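You operate a simulated robot arm through the tools that you are given. There is no shell and no other tool.

The job below is to be done with a simulated robot arm. You get a single attempt, and the scene is never put back.

JOB
Sort the red, yellow and green cards into bays, then reset the winder.
Fine: they lie on the winder and the green work mat; each goes in the bay of its colour; dial to 0, yellow slider to the pink mark.

The check looks at the end state, three seconds after you hand in, the way a careful person would. Anything else that was tipped, shoved, dropped, spilled or broken makes it a failure.

ROBOT AND FRAMES
A 7-joint arm with a two-finger parallel gripper, fixed in place. Base frame: the origin is on the floor under the middle of its stand, x ahead of it, y to its left, z up; the work surface is at about z = 0.9. Lengths are in m, angles in degrees, forces in N, time in s.
It reaches about 1.372 m from its shoulder. Its first joint turns from -149.0 to 149.0 degrees. Payload 3.43 kg.
Tool frame: the origin (TCP) lies between the finger pads and is the grasp point; the fingertips stand 0.03 m ahead of it; z points along the fingers, y is the line along which they close. Largest opening 0.094 m; finger width 0.028, thickness 0.01; the body of the gripper, 0.05 by 0.096 m, starts 0.055 m behind the TCP.
Orientation is told as [roll, pitch, yaw] about the base's x, y, z axes, in that order, counted from this pose: with the fingers straight down and closing along the base's y, the tool's x points along the base's -x, its y along +y and its z along -z.

CONTROLS
- The arm moves only by the tool arm_command. Its argument "steps" is a list of rows, each a list of 2 entries, a list of its own where there are three numbers: the shift along the tool's x, y, z in mm, then the turn, a rotation vector about the tool's x, y, z in degrees. In form: [[[x, y, z], [rx, ry, rz]], ...]. A call has 1 to 20 rows; each row is the pose to reach, as a shift and turn from the pose commanded when the call began, along the tool's axes at that moment. "grip" is the closure in counts, from 0 (fully open) to 255 (shut), set as the call begins (left out, the last holds). Each row takes 0.2 s and may step no farther than 0.05 m and 8.6 degrees from the row before; otherwise, or with a gripper value out of range, the whole call is refused. A pose out of reach is approached as far as the arm can. The call stops where the force on the tool passes 40 N (or 10 N more than at its start, if that is more) or the arm is blocked; 0.2 s more then pass. The fingers move at their own pace (about 0.045 m/s each) and stop on an object; they squeeze with about 30 N. The grip force told is the motor's: it shows also when the fingers shut on nothing. Time passes only in rows, and 0.2 s behind the last, so rows that repeat a pose let the fingers close. The reply holds the time, the measured pose of the TCP, the force on the tool along the base axes, the opening and the grip force, in the units named above and with some noise, with the torque about the TCP (base axes, N m) and any sound that the robot's microphone picked up.
- Cameras (640 x 400 px; columns grow to the right, rows downward): "scene" is fixed at [0.0501, -0.5003, 1.6305]; the picture's right is [0.87, -0.48, 0.00], its down [-0.20, -0.37, -0.91] and it looks along [0.44, 0.79, -0.42] (base axes); focal length 318 px, centre (320, 200). "wrist" rides on the gripper at [0.076, 0.014, -0.102] in the tool frame; the picture's right is [-0.18, 0.98, 0.00], its down [-0.75, -0.14, -0.64] and it looks along [-0.63, -0.12, 0.77] (tool axes); focal length 243 px, centre (320, 200). There is no depth. A picture from a camera that has moved, and an enlarged one, comes with that camera's place and axes in the base frame and with its lens.
- grab_frame(camera): a new picture of that camera. It takes no simulated time.
- zoom(camera, box): a new picture of the part [left, top, right, bottom] of that camera's present view, enlarged. It takes no simulated time.
- hand_in(): hands the job in; it is judged then, once.

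Nothing tells you positions but the pictures and the camera data. Unless the task says otherwise, let go and move clear before handing in.

The tools are called after "Call:" as name(argument=value, ...) on one line, values as JSON. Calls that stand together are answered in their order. arm_command: Moves the arm, as the interface text tells. Its arguments: {"type":"object","properties":{"steps":{"type":"array","items":{"type":"array"}},"grip":{"type":"number"}},"required":["steps"]} The other tools are called the same way: grab_frame (camera) takes a picture; zoom (camera, box) takes an enlarged picture of a part of a camera's view; hand_in () hands the job in.

At the start:

```text
time_s: 0.0
position: [0.7566, 0.6361, 1.1676]
ee_rot: [0.1, 0.0, -0.1]
ft_force: [0.5, 0.8, 0.5]
ft_torque: [0.03, 0.01, -0.02]
finger_gap: 0.0937
gripper_force: 0.1
```

scene: 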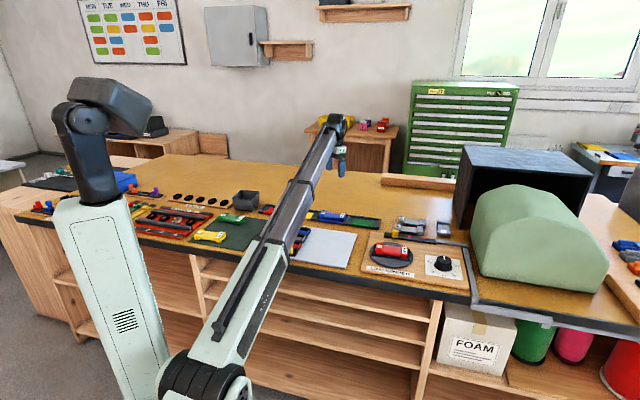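
wrist: 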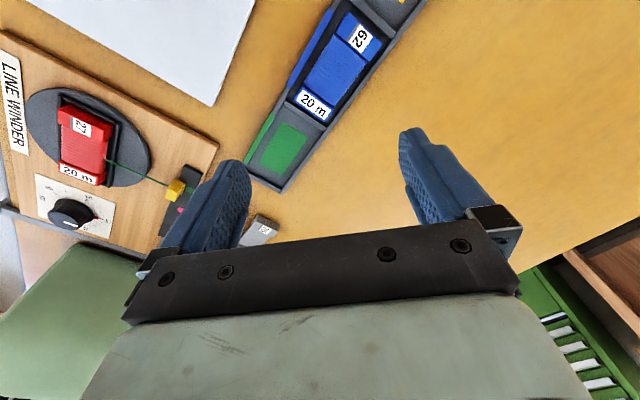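

I see a long bench with a line winder (red card on its turntable, a dial, a yellow slider), a green mat with yellow and green cards, and a tray with coloured bays. I'll look closer before moving anything.

Call:
zoom(camera="scene", box=[340, 190, 500, 300])

Call:
zoom(camera="scene", box=[120, 170, 280, 270])

Call:
zoom(camera="scene", box=[240, 170, 400, 270])

Call:
zoom(camera="wrist", box=[0, 30, 280, 260])

Call:
grab_frame(camera="wrist")

```text
3.64 times, centred on (420, 245) of scene
camera zoom: at [0.0501, -0.5003, 1.6305], right [0.87, -0.48, 0.0], down [-0.2, -0.37, -0.91], along [0.44, 0.79, -0.42], focal length 1156 px, centre (-44, 36)
```

zoom: 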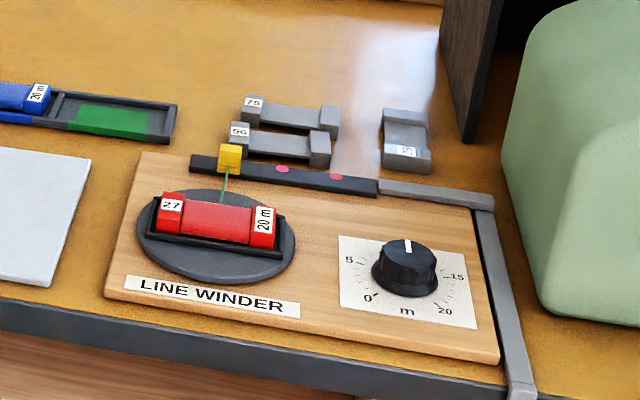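

```text
4.00 times, centred on (200, 220) of scene
camera zoom: at [0.0501, -0.5003, 1.6305], right [0.87, -0.48, 0.0], down [-0.2, -0.37, -0.91], along [0.44, 0.79, -0.42], focal length 1271 px, centre (800, 120)
```

zoom: 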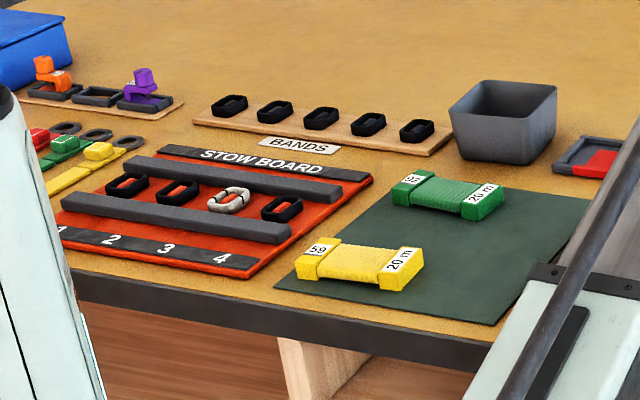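

```text
4.00 times, centred on (320, 220) of scene
camera zoom: at [0.0501, -0.5003, 1.6305], right [0.87, -0.48, 0.0], down [-0.2, -0.37, -0.91], along [0.44, 0.79, -0.42], focal length 1271 px, centre (320, 120)
```

zoom: 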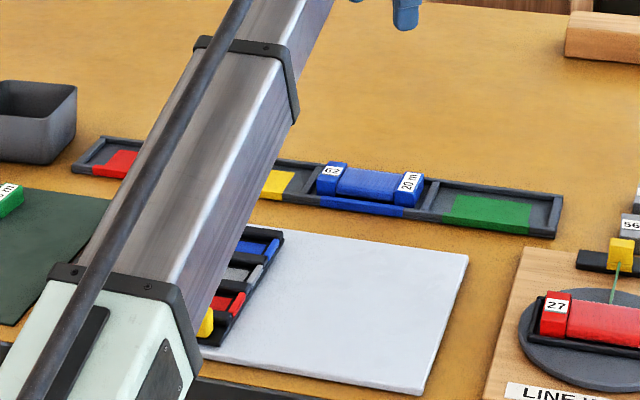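

```text
1.74 times, centred on (140, 145) of wrist
camera zoom: at [0.6797, 0.6501, 1.2702], right [0.18, 0.98, 0.0], down [0.75, -0.14, 0.64], along [0.63, -0.12, -0.77], focal length 422 px, centre (633, 296)
```

zoom: 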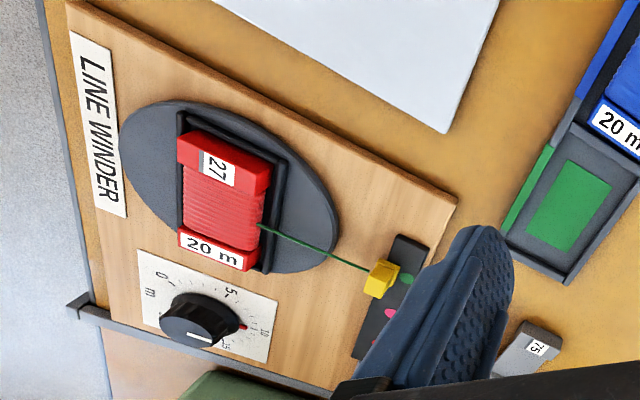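

```text
taken
camera wrist: at [0.6797, 0.6501, 1.2702], right [0.18, 0.98, 0.0], down [0.75, -0.14, 0.64], along [0.63, -0.12, -0.77], focal length 243 px, centre (320, 200)
```

wrist: 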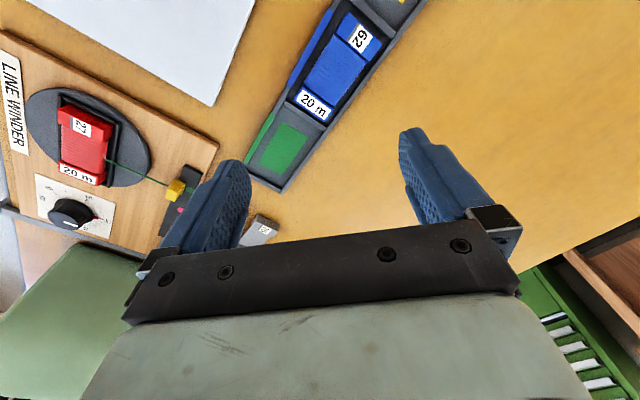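

The bench runs at about 45° to the base. The four-bay tray (red, yellow, blue, green) is at the back, the winder is at about (0.8, 0.25), and the mat is at about (0.25, 0.75). I'll turn the gripper 45° so it lines up with the cards and carry it high over the winder for a closer look.

Call:
arm_command(steps=[[[-4, -41, -4], [0, 0, 5]], [[-7, -82, -7], [0, 0, 10]], [[-11, -124, -11], [0, 0, 15]], [[-15, -165, -14], [0, 0, 20]], [[-18, -206, -18], [0, 0, 25]], [[-22, -247, -21], [0, 0, 30]], [[-26, -289, -25], [0, 0, 35]], [[-29, -330, -28], [0, 0, 40]], [[-33, -371, -32], [0, 0, 45]]], grip=0)

Call:
grab_frame(camera="wrist")

Call:
grab_frame(camera="scene")

```text
time_s: 2.0
position: [0.7935, 0.2694, 1.1885]
ee_rot: [1.0, -0.5, -45.1]
ft_force: [0.2, 0.2, -0.1]
ft_torque: [-0.03, 0.04, 0.04]
finger_gap: 0.0939
gripper_force: 0.0
out of reach, approached as far as the arm can: row 8, 9
```

```text
taken
camera wrist: at [0.7492, 0.3319, 1.2901], right [0.83, 0.56, 0.02], down [0.42, -0.64, 0.65], along [0.38, -0.53, -0.76], focal length 243 px, centre (320, 200)
```

wrist: 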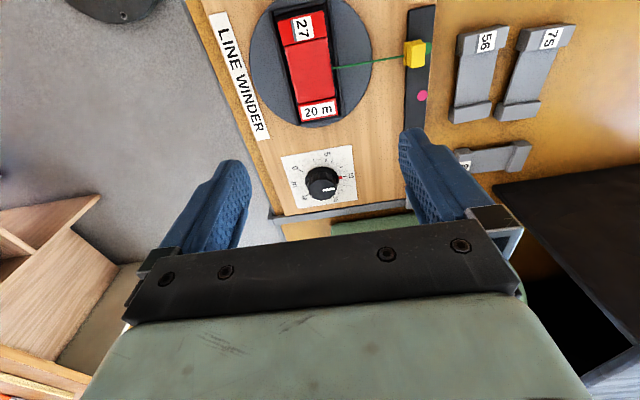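

```text
taken
```

scene: 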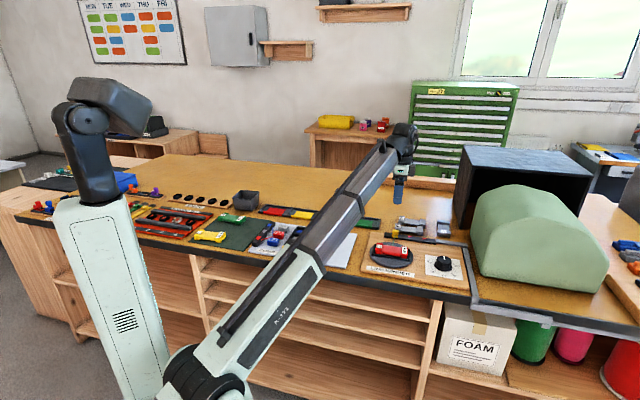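

The arm is hovering over the winder, a few mm short of the commanded pose. I'll zoom in on the slider marks, the dial and the red card from here.

Call:
zoom(camera="wrist", box=[360, 0, 460, 130])

Call:
zoom(camera="wrist", box=[270, 130, 370, 220])

Call:
zoom(camera="wrist", box=[230, 0, 440, 130])

Call:
zoom(camera="scene", box=[350, 210, 480, 290])

Call:
zoom(camera="scene", box=[230, 180, 390, 270])

```text
3.08 times, centred on (410, 65) of wrist
camera zoom: at [0.7492, 0.3319, 1.2901], right [0.83, 0.56, 0.02], down [0.42, -0.64, 0.65], along [0.38, -0.53, -0.76], focal length 746 px, centre (43, 615)
```

zoom: 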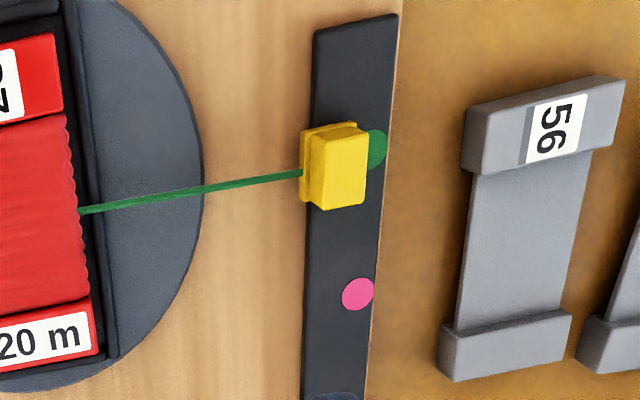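

```text
4.44 times, centred on (320, 175) of wrist
camera zoom: at [0.7492, 0.3319, 1.2901], right [0.83, 0.56, 0.02], down [0.42, -0.64, 0.65], along [0.38, -0.53, -0.76], focal length 1078 px, centre (320, 311)
```

zoom: 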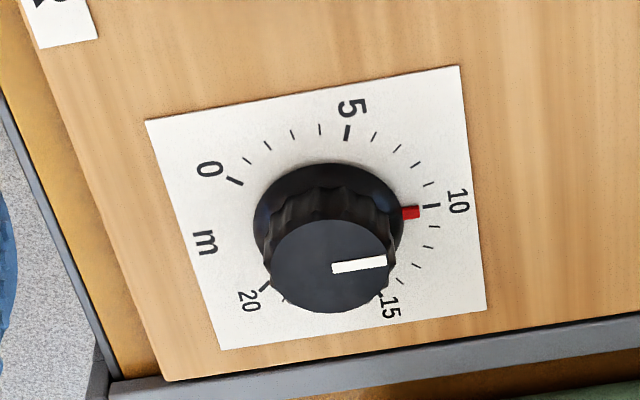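

```text
3.05 times, centred on (335, 65) of wrist
camera zoom: at [0.7492, 0.3319, 1.2901], right [0.83, 0.56, 0.02], down [0.42, -0.64, 0.65], along [0.38, -0.53, -0.76], focal length 739 px, centre (274, 611)
```

zoom: 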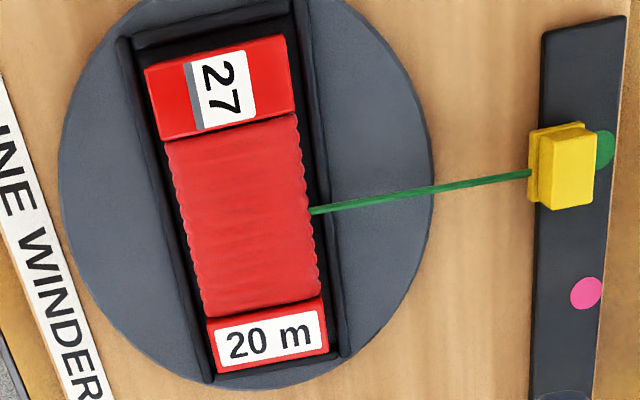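

```text
4.92 times, centred on (415, 250) of scene
camera zoom: at [0.0501, -0.5003, 1.6305], right [0.87, -0.48, 0.0], down [-0.2, -0.37, -0.91], along [0.44, 0.79, -0.42], focal length 1565 px, centre (-148, -46)
```

zoom: 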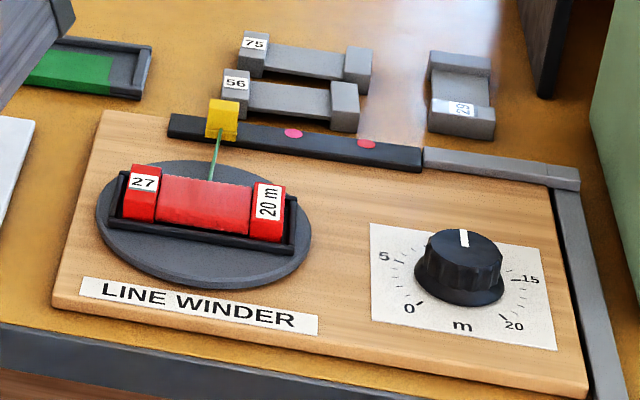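

```text
4.00 times, centred on (310, 225) of scene
camera zoom: at [0.0501, -0.5003, 1.6305], right [0.87, -0.48, 0.0], down [-0.2, -0.37, -0.91], along [0.44, 0.79, -0.42], focal length 1271 px, centre (360, 100)
```

zoom: 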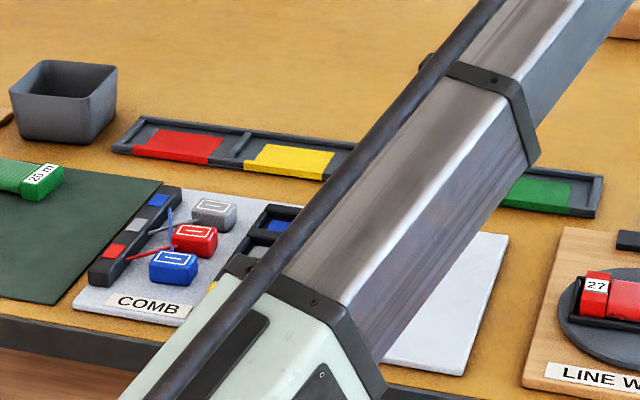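

The dial points at 10 m and the slider sits at a green mark, with a pink dot and possibly a redder one further along. The height seems to have caused the reach limit, so I'll drop 100 mm straight down over the red card and look again.

Call:
arm_command(steps=[[[0, 0, 35], [0, 0, 0]], [[0, 0, 70], [0, 0, 0]], [[0, 0, 100], [0, 0, 0]], [[0, 0, 100], [0, 0, 0]]])

Call:
grab_frame(camera="wrist")

Call:
zoom(camera="wrist", box=[200, 0, 440, 150])

```text
time_s: 3.0
position: [0.7938, 0.2676, 1.0878]
ee_rot: [0.0, 0.0, -45.0]
ft_force: [-0.2, 0.1, 0.0]
ft_torque: [0.02, 0.01, -0.01]
finger_gap: 0.0938
gripper_force: 0.1
```

```text
taken
camera wrist: at [0.751, 0.3315, 1.1894], right [0.83, 0.56, 0.0], down [0.43, -0.63, 0.64], along [0.36, -0.53, -0.77], focal length 243 px, centre (320, 200)
```

wrist: 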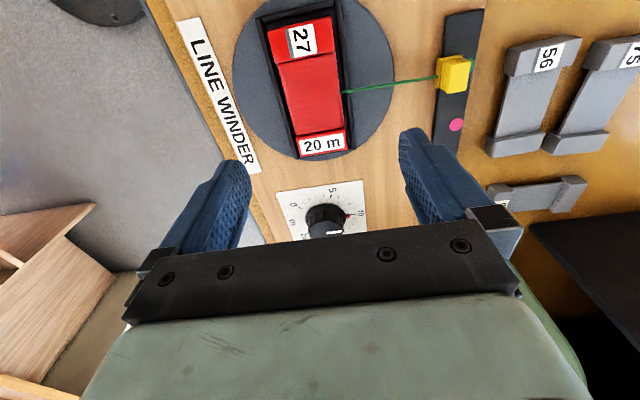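

```text
2.67 times, centred on (320, 75) of wrist
camera zoom: at [0.751, 0.3315, 1.1894], right [0.83, 0.56, 0.0], down [0.43, -0.63, 0.64], along [0.36, -0.53, -0.77], focal length 647 px, centre (320, 533)
```

zoom: 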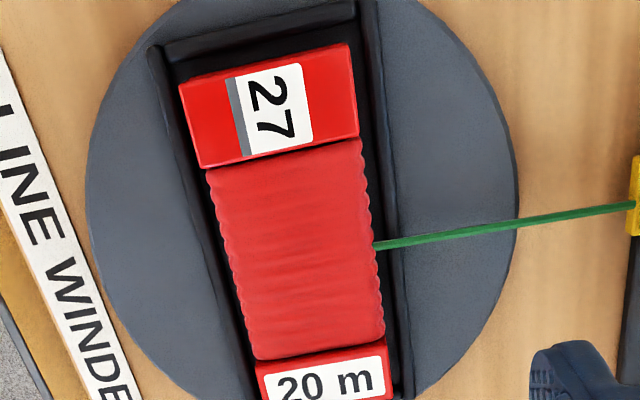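

Now level at z = 1.088 directly over the red card, with a clear view of its cradle. I'll take tight scene zooms of the card and the slider track so I can triangulate heights before gripping.

Call:
zoom(camera="scene", box=[366, 230, 422, 265])

Call:
zoom(camera="scene", box=[380, 222, 444, 262])

Call:
zoom(camera="scene", box=[420, 245, 468, 290])

Call:
zoom(camera="wrist", box=[410, 30, 510, 140])

Call:
zoom(camera="scene", box=[250, 190, 400, 275])

```text
11.43 times, centred on (394, 248) of scene
camera zoom: at [0.0501, -0.5003, 1.6305], right [0.87, -0.48, 0.0], down [-0.2, -0.37, -0.91], along [0.44, 0.79, -0.42], focal length 3632 px, centre (-526, -343)
```

zoom: 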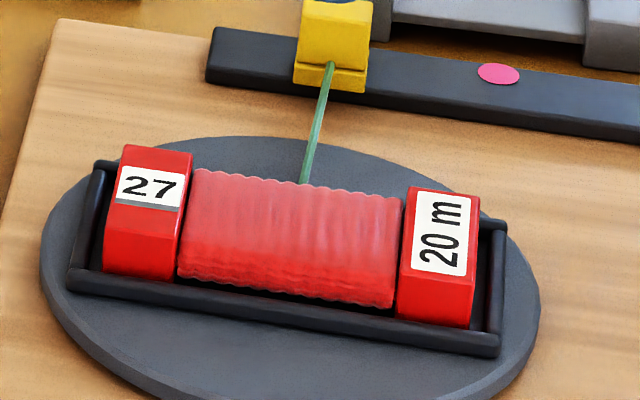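

```text
10.00 times, centred on (412, 242) of scene
camera zoom: at [0.0501, -0.5003, 1.6305], right [0.87, -0.48, 0.0], down [-0.2, -0.37, -0.91], along [0.44, 0.79, -0.42], focal length 3178 px, centre (-600, -220)
```

zoom: 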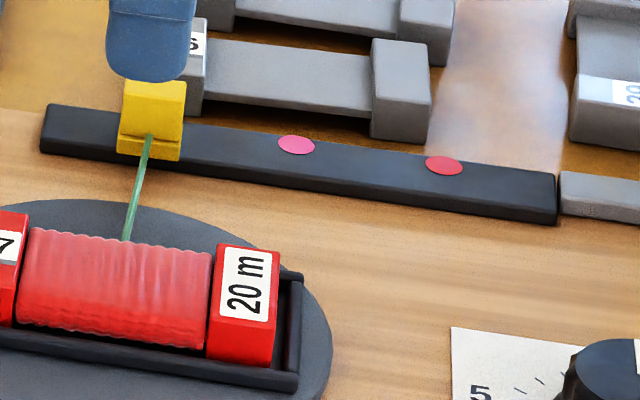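

```text
8.89 times, centred on (444, 268) of scene
camera zoom: at [0.0501, -0.5003, 1.6305], right [0.87, -0.48, 0.0], down [-0.2, -0.37, -0.91], along [0.44, 0.79, -0.42], focal length 2825 px, centre (-782, -400)
```

zoom: 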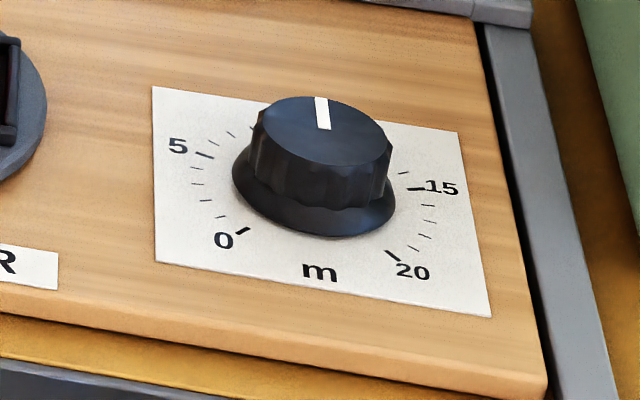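

```text
3.64 times, centred on (460, 85) of wrist
camera zoom: at [0.751, 0.3315, 1.1894], right [0.83, 0.56, 0.0], down [0.43, -0.63, 0.64], along [0.36, -0.53, -0.77], focal length 882 px, centre (-189, 618)
```

zoom: 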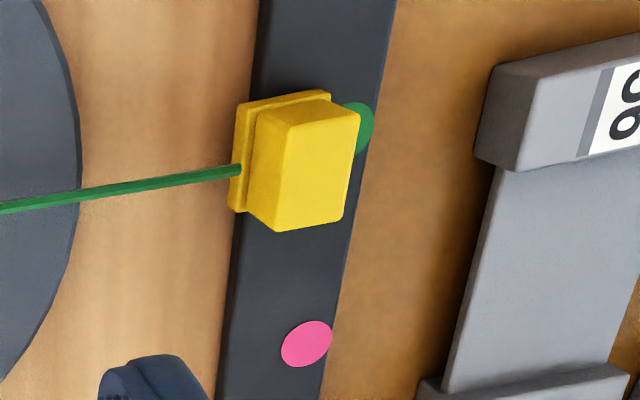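

```text
4.27 times, centred on (325, 232) of scene
camera zoom: at [0.0501, -0.5003, 1.6305], right [0.87, -0.48, 0.0], down [-0.2, -0.37, -0.91], along [0.44, 0.79, -0.42], focal length 1356 px, centre (299, 61)
```

zoom: 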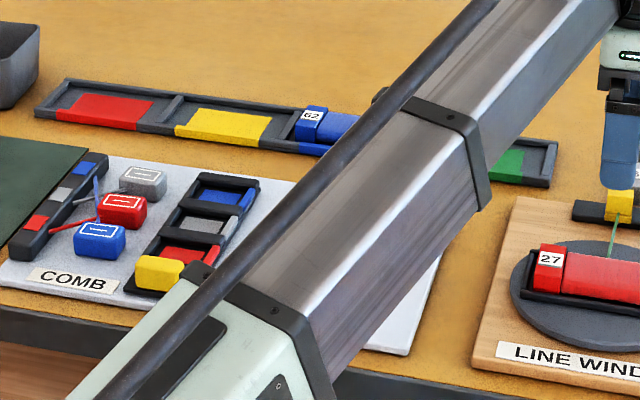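

The marks on the track are green (under the slider), pink (middle) and red (far end), so the middle one is the target. The red card lies along the bench direction with its centre at about (0.788, 0.265) and its top at about z = 0.95. The cradle rails are lower, at about 0.935, and the thread meets the card at mid-length. I'll grip 20 mm to the "27" side, clear of the thread, and first go down part of the way to check.

Call:
arm_command(steps=[[[8, -2, 30], [0, 0, 0]], [[16, -4, 60], [0, 0, 0]], [[23, -6.5, 88], [0, 0, 0]], [[23, -6.5, 88], [0, 0, 0]]])

Call:
grab_frame(camera="wrist")

Call:
zoom(camera="scene", box=[360, 200, 456, 260])

```text
time_s: 4.0
position: [0.774, 0.278, 0.9999]
ee_rot: [-0.1, 0.1, -45.0]
ft_force: [0.2, -0.3, 0.3]
ft_torque: [0.0, 0.01, -0.02]
finger_gap: 0.0939
gripper_force: 0.0
```

```text
taken
camera wrist: at [0.7303, 0.343, 1.1024], right [0.83, 0.56, 0.0], down [0.43, -0.63, 0.64], along [0.36, -0.53, -0.77], focal length 243 px, centre (320, 200)
```

wrist: 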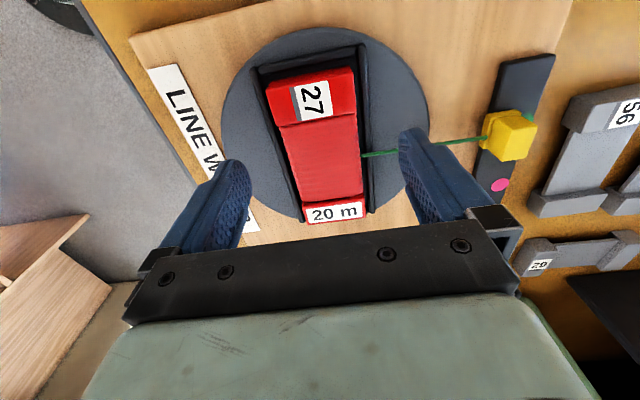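

```text
6.67 times, centred on (408, 230) of scene
camera zoom: at [0.0501, -0.5003, 1.6305], right [0.87, -0.48, 0.0], down [-0.2, -0.37, -0.91], along [0.44, 0.79, -0.42], focal length 2119 px, centre (-267, 0)
```

zoom: 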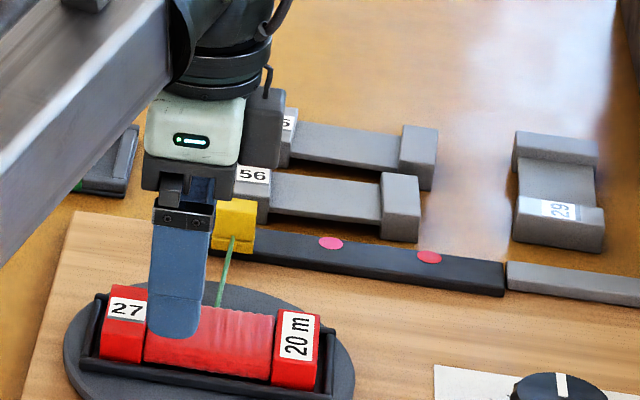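

The fingers straddle the card and the thread is clear of the fingers. I'll zoom in at this closer range to refine the card's edges and the rail height.

Call:
zoom(camera="wrist", box=[230, 30, 420, 240])

Call:
zoom(camera="scene", box=[366, 236, 420, 262])

```text
1.90 times, centred on (325, 135) of wrist
camera zoom: at [0.7303, 0.343, 1.1024], right [0.83, 0.56, 0.0], down [0.43, -0.63, 0.64], along [0.36, -0.53, -0.77], focal length 462 px, centre (310, 324)
```

zoom: 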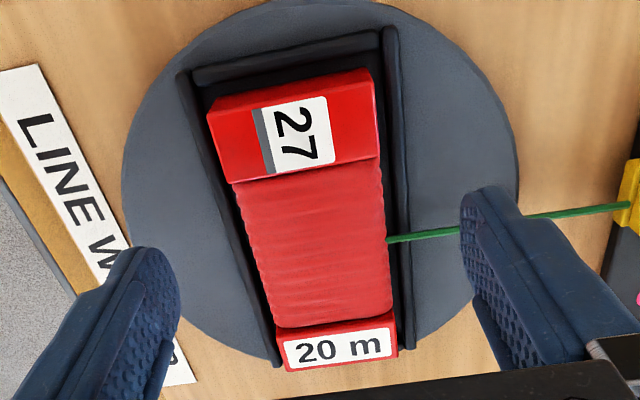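

```text
11.85 times, centred on (393, 249) of scene
camera zoom: at [0.0501, -0.5003, 1.6305], right [0.87, -0.48, 0.0], down [-0.2, -0.37, -0.91], along [0.44, 0.79, -0.42], focal length 3767 px, centre (-545, -381)
```

zoom: 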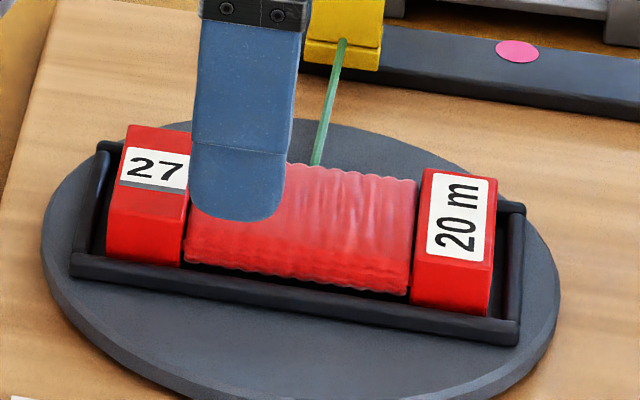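

The close view agrees: card width is 51 mm, it's centred to within about 1 mm of the fingers, and its top is at z ≈ 0.95. I'll descend to TCP z = 0.969, which puts the fingertips about 4 mm above the rails, and close.

Call:
arm_command(steps=[[[1, 1, 12], [0, 0, 0]], [[1, 1, 22], [0, 0, 0]], [[1, 1, 31], [0, 0, 0]], [[1, 1, 31], [0, 0, 0]]])

Call:
zoom(camera="scene", box=[366, 226, 430, 266])

Call:
grab_frame(camera="wrist")

```text
time_s: 5.0
position: [0.774, 0.2802, 0.9683]
ee_rot: [0.0, -0.1, -45.0]
ft_force: [0.6, -0.1, -0.2]
ft_torque: [-0.04, 0.0, 0.02]
finger_gap: 0.094
gripper_force: 0.0
```

```text
10.00 times, centred on (398, 246) of scene
camera zoom: at [0.0501, -0.5003, 1.6305], right [0.87, -0.48, 0.0], down [-0.2, -0.37, -0.91], along [0.44, 0.79, -0.42], focal length 3178 px, centre (-460, -260)
```

zoom: 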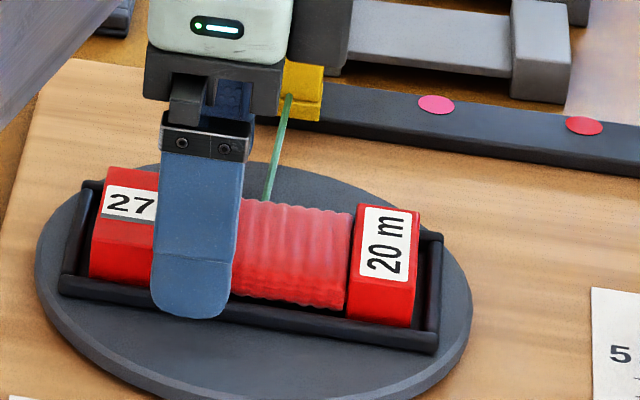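

```text
taken
camera wrist: at [0.7304, 0.3441, 1.0708], right [0.83, 0.56, 0.0], down [0.43, -0.63, 0.64], along [0.36, -0.53, -0.77], focal length 243 px, centre (320, 200)
```

wrist: 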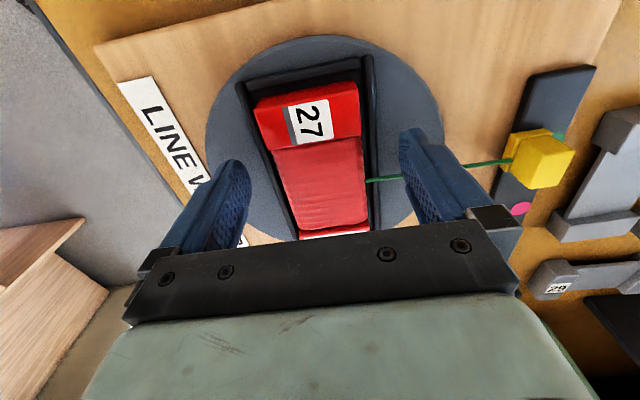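

The fingertips are level with the upper part of the card, outside it on both sides and above the rails. Closing now.

Call:
arm_command(steps=[[[0, 0, 0], [0, 0, 0]], [[0, 0, 0], [0, 0, 0]], [[0, 0, 0], [0, 0, 0]], [[0, 0, 0], [0, 0, 0]], [[0, 0, 0], [0, 0, 0]]], grip=255)

Call:
zoom(camera="scene", box=[366, 226, 430, 266])

Call:
grab_frame(camera="wrist")

```text
time_s: 6.2
position: [0.7729, 0.2785, 0.9678]
ee_rot: [0.0, 0.0, -45.1]
ft_force: [0.3, 0.2, 0.4]
ft_torque: [0.0, 0.05, 0.01]
finger_gap: 0.0531
gripper_force: 29.8
```

```text
10.00 times, centred on (398, 246) of scene
camera zoom: at [0.0501, -0.5003, 1.6305], right [0.87, -0.48, 0.0], down [-0.2, -0.37, -0.91], along [0.44, 0.79, -0.42], focal length 3178 px, centre (-460, -260)
```

zoom: 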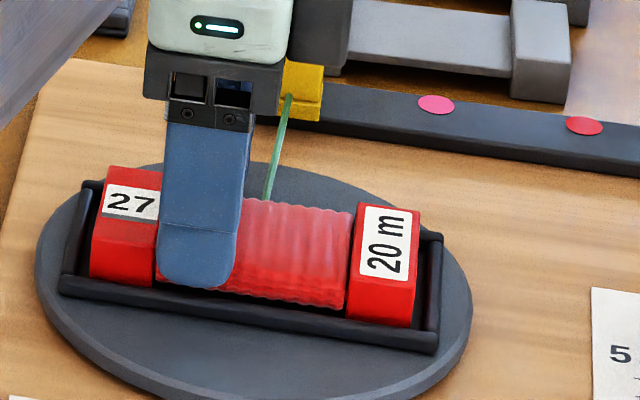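

```text
taken
camera wrist: at [0.7304, 0.3441, 1.0709], right [0.83, 0.56, 0.0], down [0.43, -0.63, 0.64], along [0.36, -0.53, -0.77], focal length 243 px, centre (320, 200)
```

wrist: 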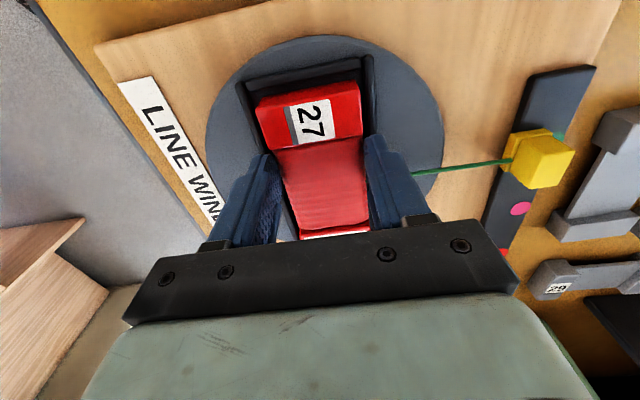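

The card is held (gap 53 mm, 30 N). I'll lift it a little to see how the card and thread behave.

Call:
arm_command(steps=[[[0, 0, -4], [0, 0, 0]], [[0, 0, -10], [0, 0, 0]], [[0, 0, -18], [0, 0, 0]], [[0, 0, -25], [0, 0, 0]]])

Call:
zoom(camera="scene", box=[366, 220, 438, 265])

Call:
grab_frame(camera="wrist")

```text
time_s: 7.2
position: [0.7738, 0.2808, 0.9928]
ee_rot: [0.1, -0.1, -45.0]
ft_force: [0.2, -0.2, -0.9]
ft_torque: [0.04, 0.02, 0.0]
finger_gap: 0.0533
gripper_force: 30.4
```

```text
8.89 times, centred on (402, 242) of scene
camera zoom: at [0.0501, -0.5003, 1.6305], right [0.87, -0.48, 0.0], down [-0.2, -0.37, -0.91], along [0.44, 0.79, -0.42], focal length 2825 px, centre (-409, -178)
```

zoom: 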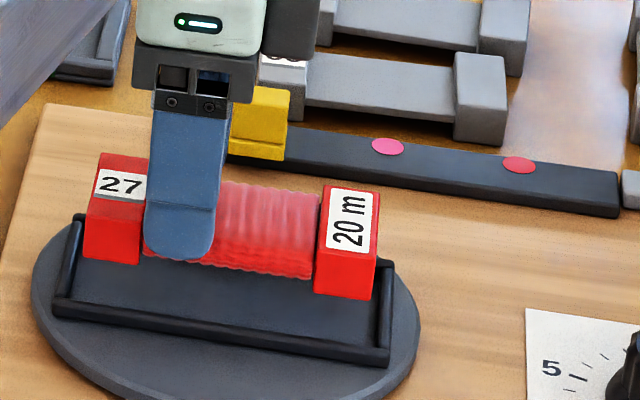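

```text
taken
camera wrist: at [0.7303, 0.3441, 1.0957], right [0.83, 0.56, 0.0], down [0.43, -0.63, 0.64], along [0.36, -0.53, -0.77], focal length 243 px, centre (320, 200)
```

wrist: 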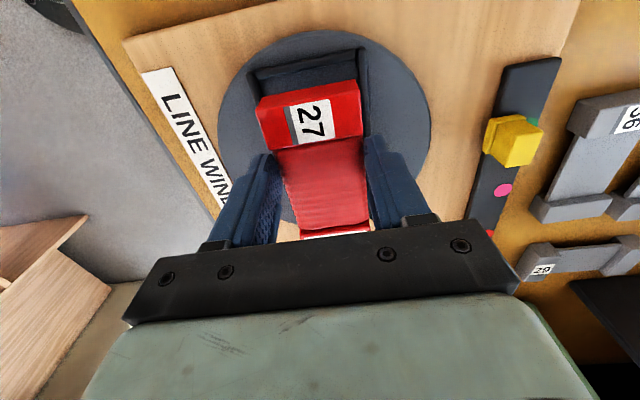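

The thread disappeared once the card came free and the slider stayed where it was, so the card can be carried away. Next I'll lift to z ≈ 1.08 and carry it left, stopping in front of the red bay so I can see the bay beside the card.

Call:
arm_command(steps=[[[0, 0, -40], [0, 0, 0]], [[0, 5, -80], [0, 0, 0]], [[30, 12, -87], [0, 0, 0]], [[63.5, 19, -87], [0, 0, 0]], [[97, 26, -87], [0, 0, 0]], [[130.6, 33.5, -87], [0, 0, 0]], [[164, 41, -87], [0, 0, 0]], [[198, 48, -87], [0, 0, 0]], [[231, 55, -87], [0, 0, 0]], [[265, 62, -87], [0, 0, 0]], [[298, 69.5, -87], [0, 0, 0]], [[332, 77, -87], [0, 0, 0]], [[365, 84, -87], [0, 0, 0]], [[399, 91, -87], [0, 0, 0]], [[432, 98, -87], [0, 0, 0]], [[466, 105, -87], [0, 0, 0]], [[499, 113, -87], [0, 0, 0]], [[533, 120, -87], [0, 0, 0]], [[567, 127, -87], [0, 0, 0]], [[600, 134, -87], [0, 0, 0]]])

Call:
grab_frame(camera="wrist")

Call:
grab_frame(camera="scene")

```text
time_s: 11.4
position: [0.4446, 0.8008, 1.0799]
ee_rot: [-0.1, -0.1, -45.0]
ft_force: [-0.1, -1.2, -0.2]
ft_torque: [0.06, 0.01, 0.01]
finger_gap: 0.0528
gripper_force: 30.0
```

```text
taken
camera wrist: at [0.4007, 0.864, 1.1821], right [0.83, 0.56, 0.0], down [0.43, -0.63, 0.64], along [0.36, -0.53, -0.77], focal length 243 px, centre (320, 200)
```

wrist: 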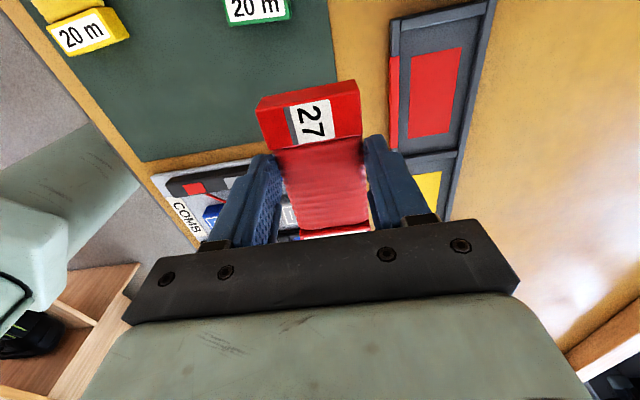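

```text
taken
```

scene: 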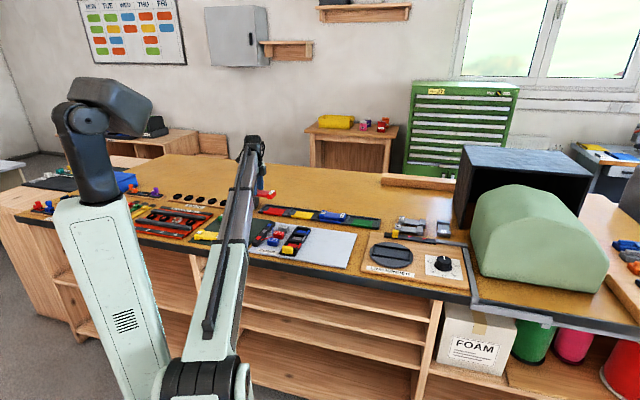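

The card is over the gap between the mat and the tray, and the red bay is visible at the right of the wrist view. I'll zoom in to pin down its walls.

Call:
zoom(camera="wrist", box=[370, 0, 510, 230])

Call:
zoom(camera="scene", box=[250, 195, 390, 245])

Call:
zoom(camera="scene", box=[220, 165, 310, 225])

Call:
zoom(camera="wrist", box=[220, 60, 400, 250])

```text
1.74 times, centred on (440, 115) of wrist
camera zoom: at [0.4007, 0.864, 1.1821], right [0.83, 0.56, 0.0], down [0.43, -0.63, 0.64], along [0.36, -0.53, -0.77], focal length 422 px, centre (111, 348)
```

zoom: 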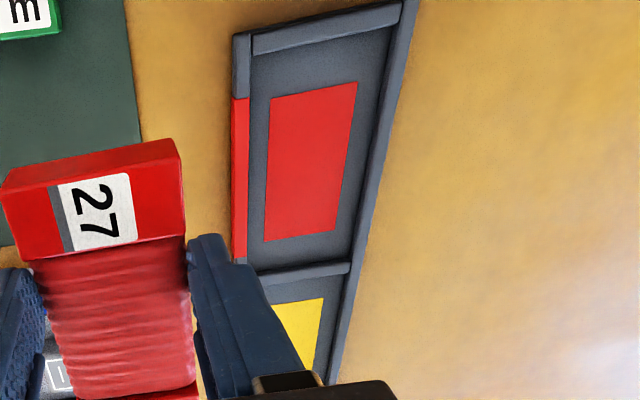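

```text
4.57 times, centred on (320, 220) of scene
camera zoom: at [0.0501, -0.5003, 1.6305], right [0.87, -0.48, 0.0], down [-0.2, -0.37, -0.91], along [0.44, 0.79, -0.42], focal length 1453 px, centre (320, 109)
```

zoom: 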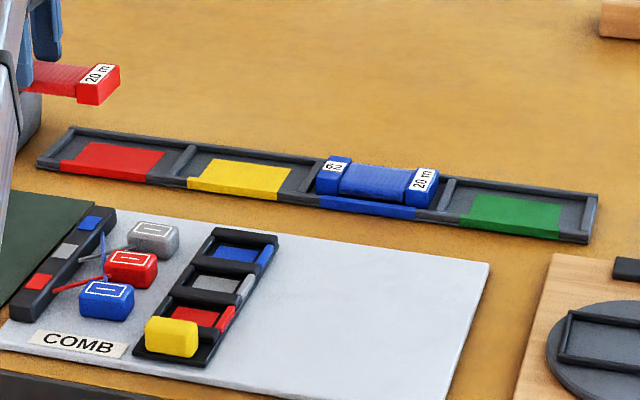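

```text
6.67 times, centred on (265, 195) of scene
camera zoom: at [0.0501, -0.5003, 1.6305], right [0.87, -0.48, 0.0], down [-0.2, -0.37, -0.91], along [0.44, 0.79, -0.42], focal length 2119 px, centre (687, 233)
```

zoom: 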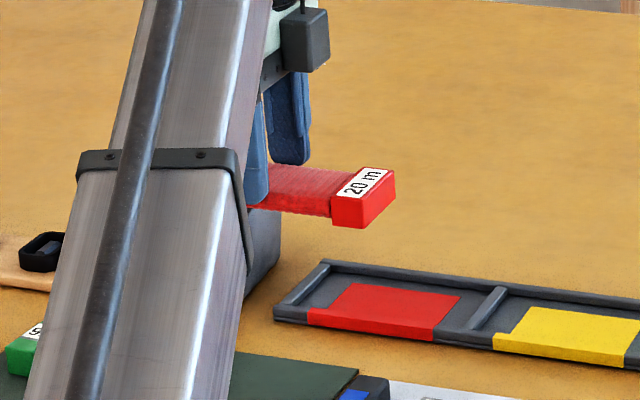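

```text
2.11 times, centred on (310, 155) of wrist
camera zoom: at [0.4007, 0.864, 1.1821], right [0.83, 0.56, 0.0], down [0.43, -0.63, 0.64], along [0.36, -0.53, -0.77], focal length 511 px, centre (341, 295)
```

zoom: 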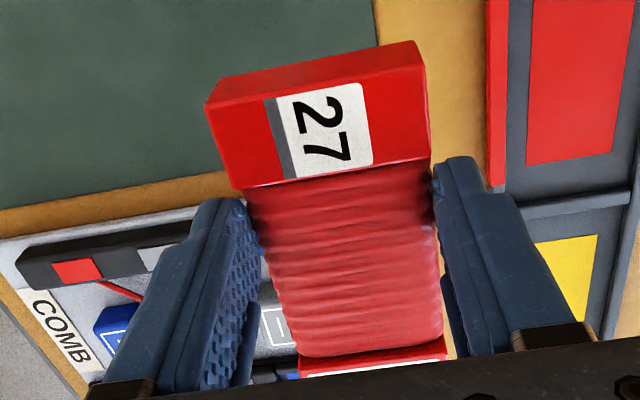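

The red bay's interior is about 137 × 72 mm, centred near (0.550, 0.864), with walls about 13 mm high. The red card's centre sits 21 mm further along than the TCP. I'll move over the bay and go down to z ≈ 0.985 for an alignment check.

Call:
arm_command(steps=[[[-3, 35, 0], [0, 0, 0]], [[-6, 75, 0], [0, 0, 0]], [[-9, 118, 0], [0, 0, 0]], [[-9, 118, 40], [0, 0, 0]], [[-9, 118, 75], [0, 0, 0]], [[-9, 118, 95], [0, 0, 0]], [[-9, 118, 95], [0, 0, 0]]])

Call:
grab_frame(camera="wrist")

Call:
zoom(camera="scene", box=[230, 180, 326, 240])

```text
time_s: 13.0
position: [0.5336, 0.8762, 0.9841]
ee_rot: [0.0, -0.1, -45.0]
ft_force: [-0.2, 0.4, -0.4]
ft_torque: [0.0, 0.0, -0.03]
finger_gap: 0.0528
gripper_force: 29.9
```

```text
taken
camera wrist: at [0.4904, 0.9401, 1.0869], right [0.83, 0.56, 0.0], down [0.43, -0.63, 0.64], along [0.36, -0.53, -0.77], focal length 243 px, centre (320, 200)
```

wrist: 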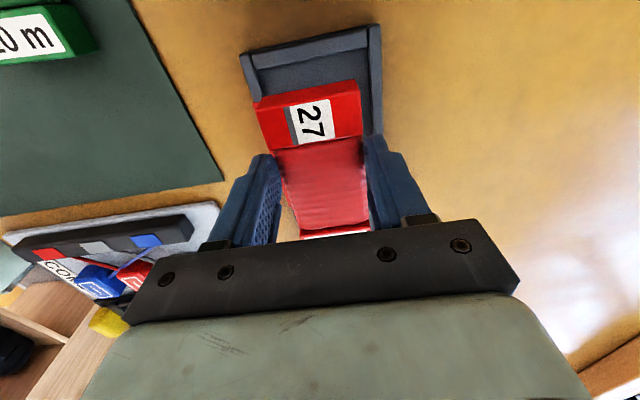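

```text
6.67 times, centred on (278, 210) of scene
camera zoom: at [0.0501, -0.5003, 1.6305], right [0.87, -0.48, 0.0], down [-0.2, -0.37, -0.91], along [0.44, 0.79, -0.42], focal length 2119 px, centre (600, 133)
```

zoom: 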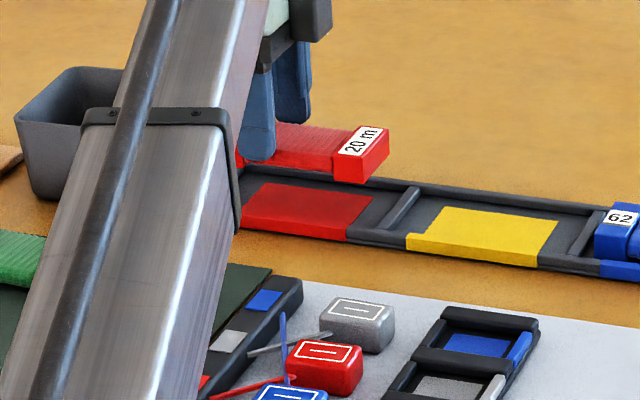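

Call:
zoom(camera="wrist", box=[220, 10, 420, 250])

```text
1.67 times, centred on (320, 130) of wrist
camera zoom: at [0.4904, 0.9401, 1.0869], right [0.83, 0.56, 0.0], down [0.43, -0.63, 0.64], along [0.36, -0.53, -0.77], focal length 404 px, centre (320, 317)
```

zoom: 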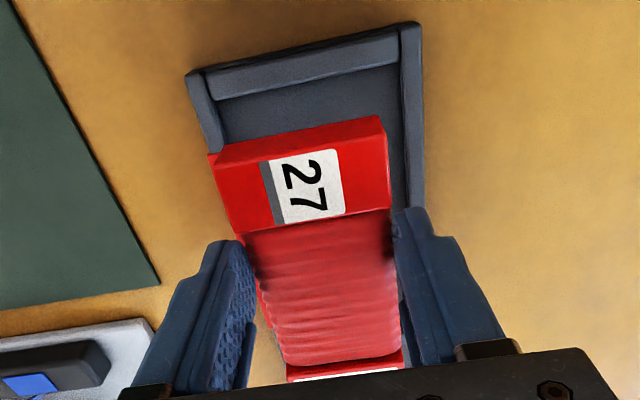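

The card is centred in the bay, with about 8 mm spare at each end and a 2 mm shift needed toward the back wall. I'll lower it to just above the bay floor, keeping the fingertips above the wall tops.

Call:
arm_command(steps=[[[0, 2, 12], [0, 0, 0]], [[0, 2, 24], [0, 0, 0]], [[0, 2, 33], [0, 0, 0]], [[0, 2, 38], [0, 0, 0]], [[0, 2, 38], [0, 0, 0]]])

Call:
zoom(camera="scene", box=[246, 190, 326, 240])

Call:
zoom(camera="wrist", box=[220, 10, 420, 250])

```text
time_s: 14.2
position: [0.537, 0.8775, 0.948]
ee_rot: [0.0, 0.0, -44.9]
ft_force: [0.8, 0.5, -0.5]
ft_torque: [0.04, 0.01, 0.02]
finger_gap: 0.0533
gripper_force: 30.2
```

```text
8.00 times, centred on (286, 215) of scene
camera zoom: at [0.0501, -0.5003, 1.6305], right [0.87, -0.48, 0.0], down [-0.2, -0.37, -0.91], along [0.44, 0.79, -0.42], focal length 2542 px, centre (592, 80)
```

zoom: 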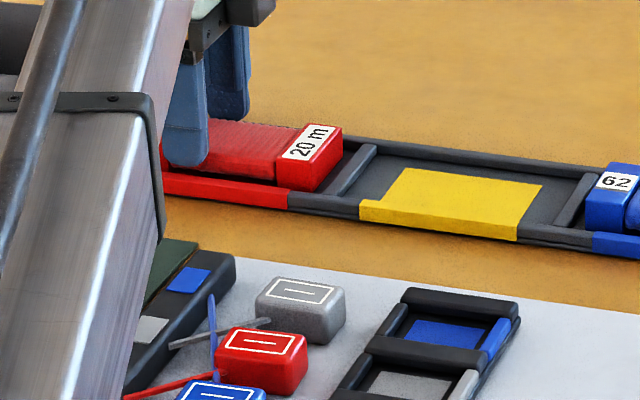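

```text
1.67 times, centred on (320, 130) of wrist
camera zoom: at [0.4918, 0.9414, 1.0495], right [0.83, 0.56, 0.0], down [0.43, -0.63, 0.64], along [0.36, -0.53, -0.77], focal length 404 px, centre (320, 317)
```

zoom: 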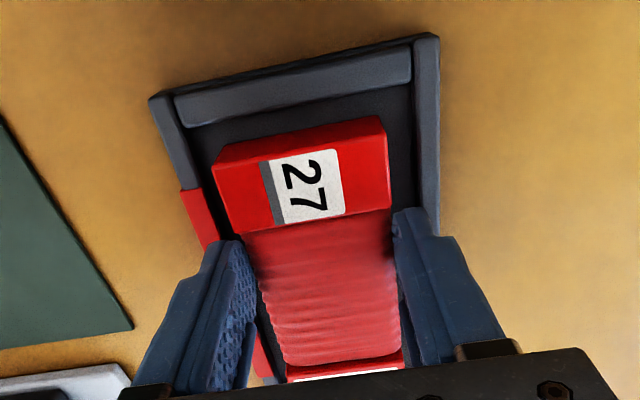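

The card is in the bay just above the floor and well centred. I'll lower 2 mm more, then open the fingers slightly to let it go.

Call:
arm_command(steps=[[[0, 0, 1], [0, 0, 0]], [[0, 0, 2], [0, 0, 0]], [[0, 0, 2], [0, 0, 0]]])

Call:
arm_command(steps=[[[0, 0, 0], [0, 0, 0]], [[0, 0, 0], [0, 0, 0]], [[0, 0, 0], [0, 0, 0]]], grip=85)

Call:
grab_frame(camera="wrist")

Call:
zoom(camera="scene", box=[246, 190, 326, 240])

```text
time_s: 15.0
position: [0.5361, 0.8781, 0.9459]
ee_rot: [0.1, -0.1, -45.1]
ft_force: [0.7, 2.1, 15.0]
ft_torque: [-0.33, -0.09, 0.02]
finger_gap: 0.053
gripper_force: 30.2
```

```text
time_s: 15.8
position: [0.5357, 0.8774, 0.9447]
ee_rot: [0.0, 0.0, -45.1]
ft_force: [-0.1, -0.5, 0.1]
ft_torque: [0.03, 0.01, 0.03]
finger_gap: 0.0626
gripper_force: 0.1
```

```text
taken
camera wrist: at [0.4918, 0.9411, 1.0475], right [0.83, 0.56, 0.0], down [0.43, -0.63, 0.64], along [0.36, -0.53, -0.77], focal length 243 px, centre (320, 200)
```

wrist: 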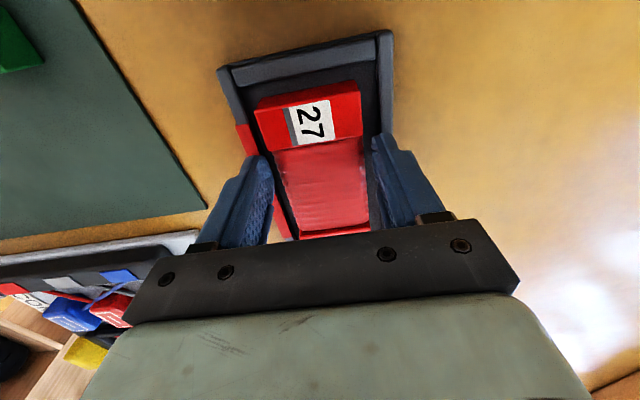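

```text
8.00 times, centred on (286, 215) of scene
camera zoom: at [0.0501, -0.5003, 1.6305], right [0.87, -0.48, 0.0], down [-0.2, -0.37, -0.91], along [0.44, 0.79, -0.42], focal length 2542 px, centre (592, 80)
```

zoom: 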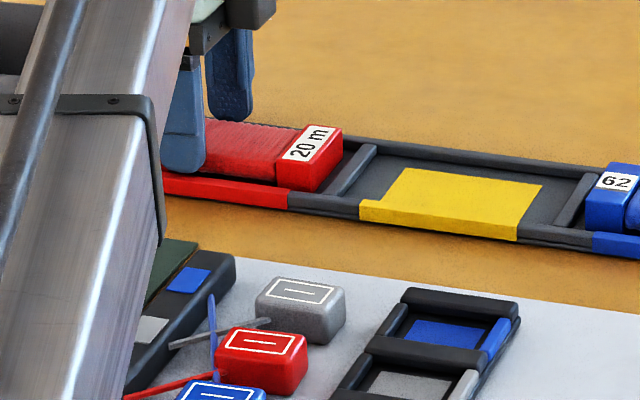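

The card touched the bay floor and has been released. I'll lift straight up, then confirm it stayed in place.

Call:
arm_command(steps=[[[0, 0, -10], [0, 0, 0]], [[0, 0, -30], [0, 0, 0]], [[0, 0, -65], [0, 0, 0]], [[0, 0, -100], [0, 0, 0]], [[0, 0, -125], [0, 0, 0]]])

Call:
grab_frame(camera="wrist")

Call:
zoom(camera="scene", box=[230, 180, 390, 280])

```text
time_s: 17.0
position: [0.5362, 0.8776, 1.0695]
ee_rot: [0.0, 0.0, -45.1]
ft_force: [0.2, -0.4, 0.0]
ft_torque: [-0.05, -0.01, 0.01]
finger_gap: 0.0628
gripper_force: 0.0
```

```text
taken
camera wrist: at [0.4924, 0.9416, 1.1728], right [0.83, 0.56, 0.0], down [0.43, -0.63, 0.64], along [0.36, -0.53, -0.77], focal length 243 px, centre (320, 200)
```

wrist: 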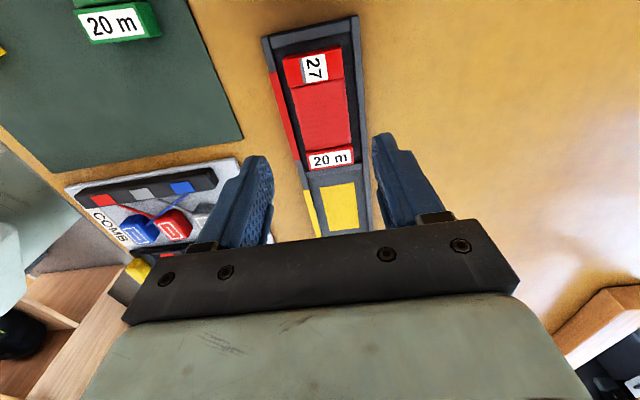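

```text
4.00 times, centred on (310, 230) of scene
camera zoom: at [0.0501, -0.5003, 1.6305], right [0.87, -0.48, 0.0], down [-0.2, -0.37, -0.91], along [0.44, 0.79, -0.42], focal length 1271 px, centre (360, 80)
```

zoom: 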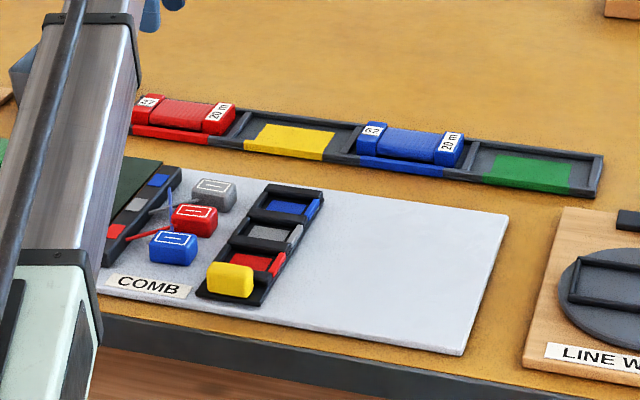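

The red card is properly seated in its bay. Next is the green card on the mat, at roughly (0.33, 0.88), so I'll move above it with the gripper open.

Call:
arm_command(steps=[[[24, -24, 0], [0, 0, 0]], [[49, -48, 0], [0, 0, 0]], [[73, -72, 0], [0, 0, 0]], [[97, -96, 0], [0, 0, 0]], [[122, -120, 0], [0, 0, 0]], [[146, -144, 0], [0, 0, 0]], [[146, -144, 0], [0, 0, 0]]], grip=0)

Call:
grab_frame(camera="wrist")

Call:
zoom(camera="wrist", box=[120, 0, 400, 200])

Call:
grab_frame(camera="scene")

```text
time_s: 18.6
position: [0.3298, 0.8792, 1.0707]
ee_rot: [0.1, -0.1, -45.0]
ft_force: [0.1, -0.2, -0.8]
ft_torque: [0.01, -0.01, 0.0]
finger_gap: 0.0938
gripper_force: 0.1
```

```text
taken
camera wrist: at [0.2864, 0.9427, 1.1734], right [0.83, 0.56, 0.0], down [0.43, -0.63, 0.64], along [0.36, -0.53, -0.77], focal length 243 px, centre (320, 200)
```

wrist: 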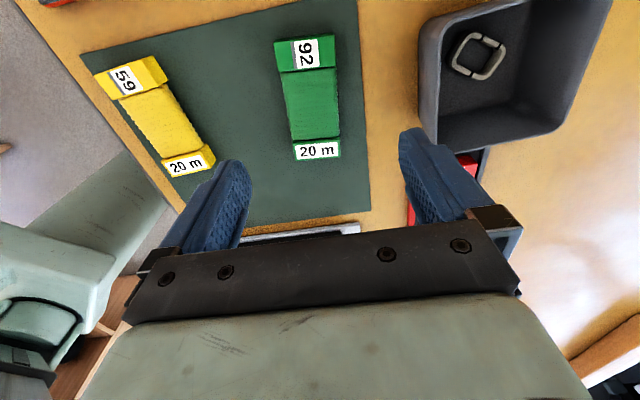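

```text
2.00 times, centred on (260, 100) of wrist
camera zoom: at [0.2864, 0.9427, 1.1734], right [0.83, 0.56, 0.0], down [0.43, -0.63, 0.64], along [0.36, -0.53, -0.77], focal length 485 px, centre (440, 400)
```

zoom: 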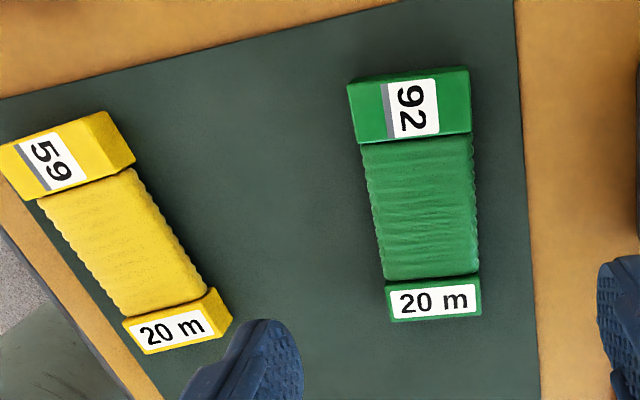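

```text
taken
```

scene: 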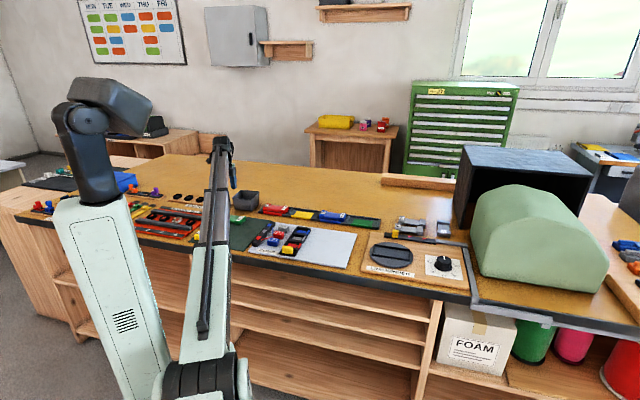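

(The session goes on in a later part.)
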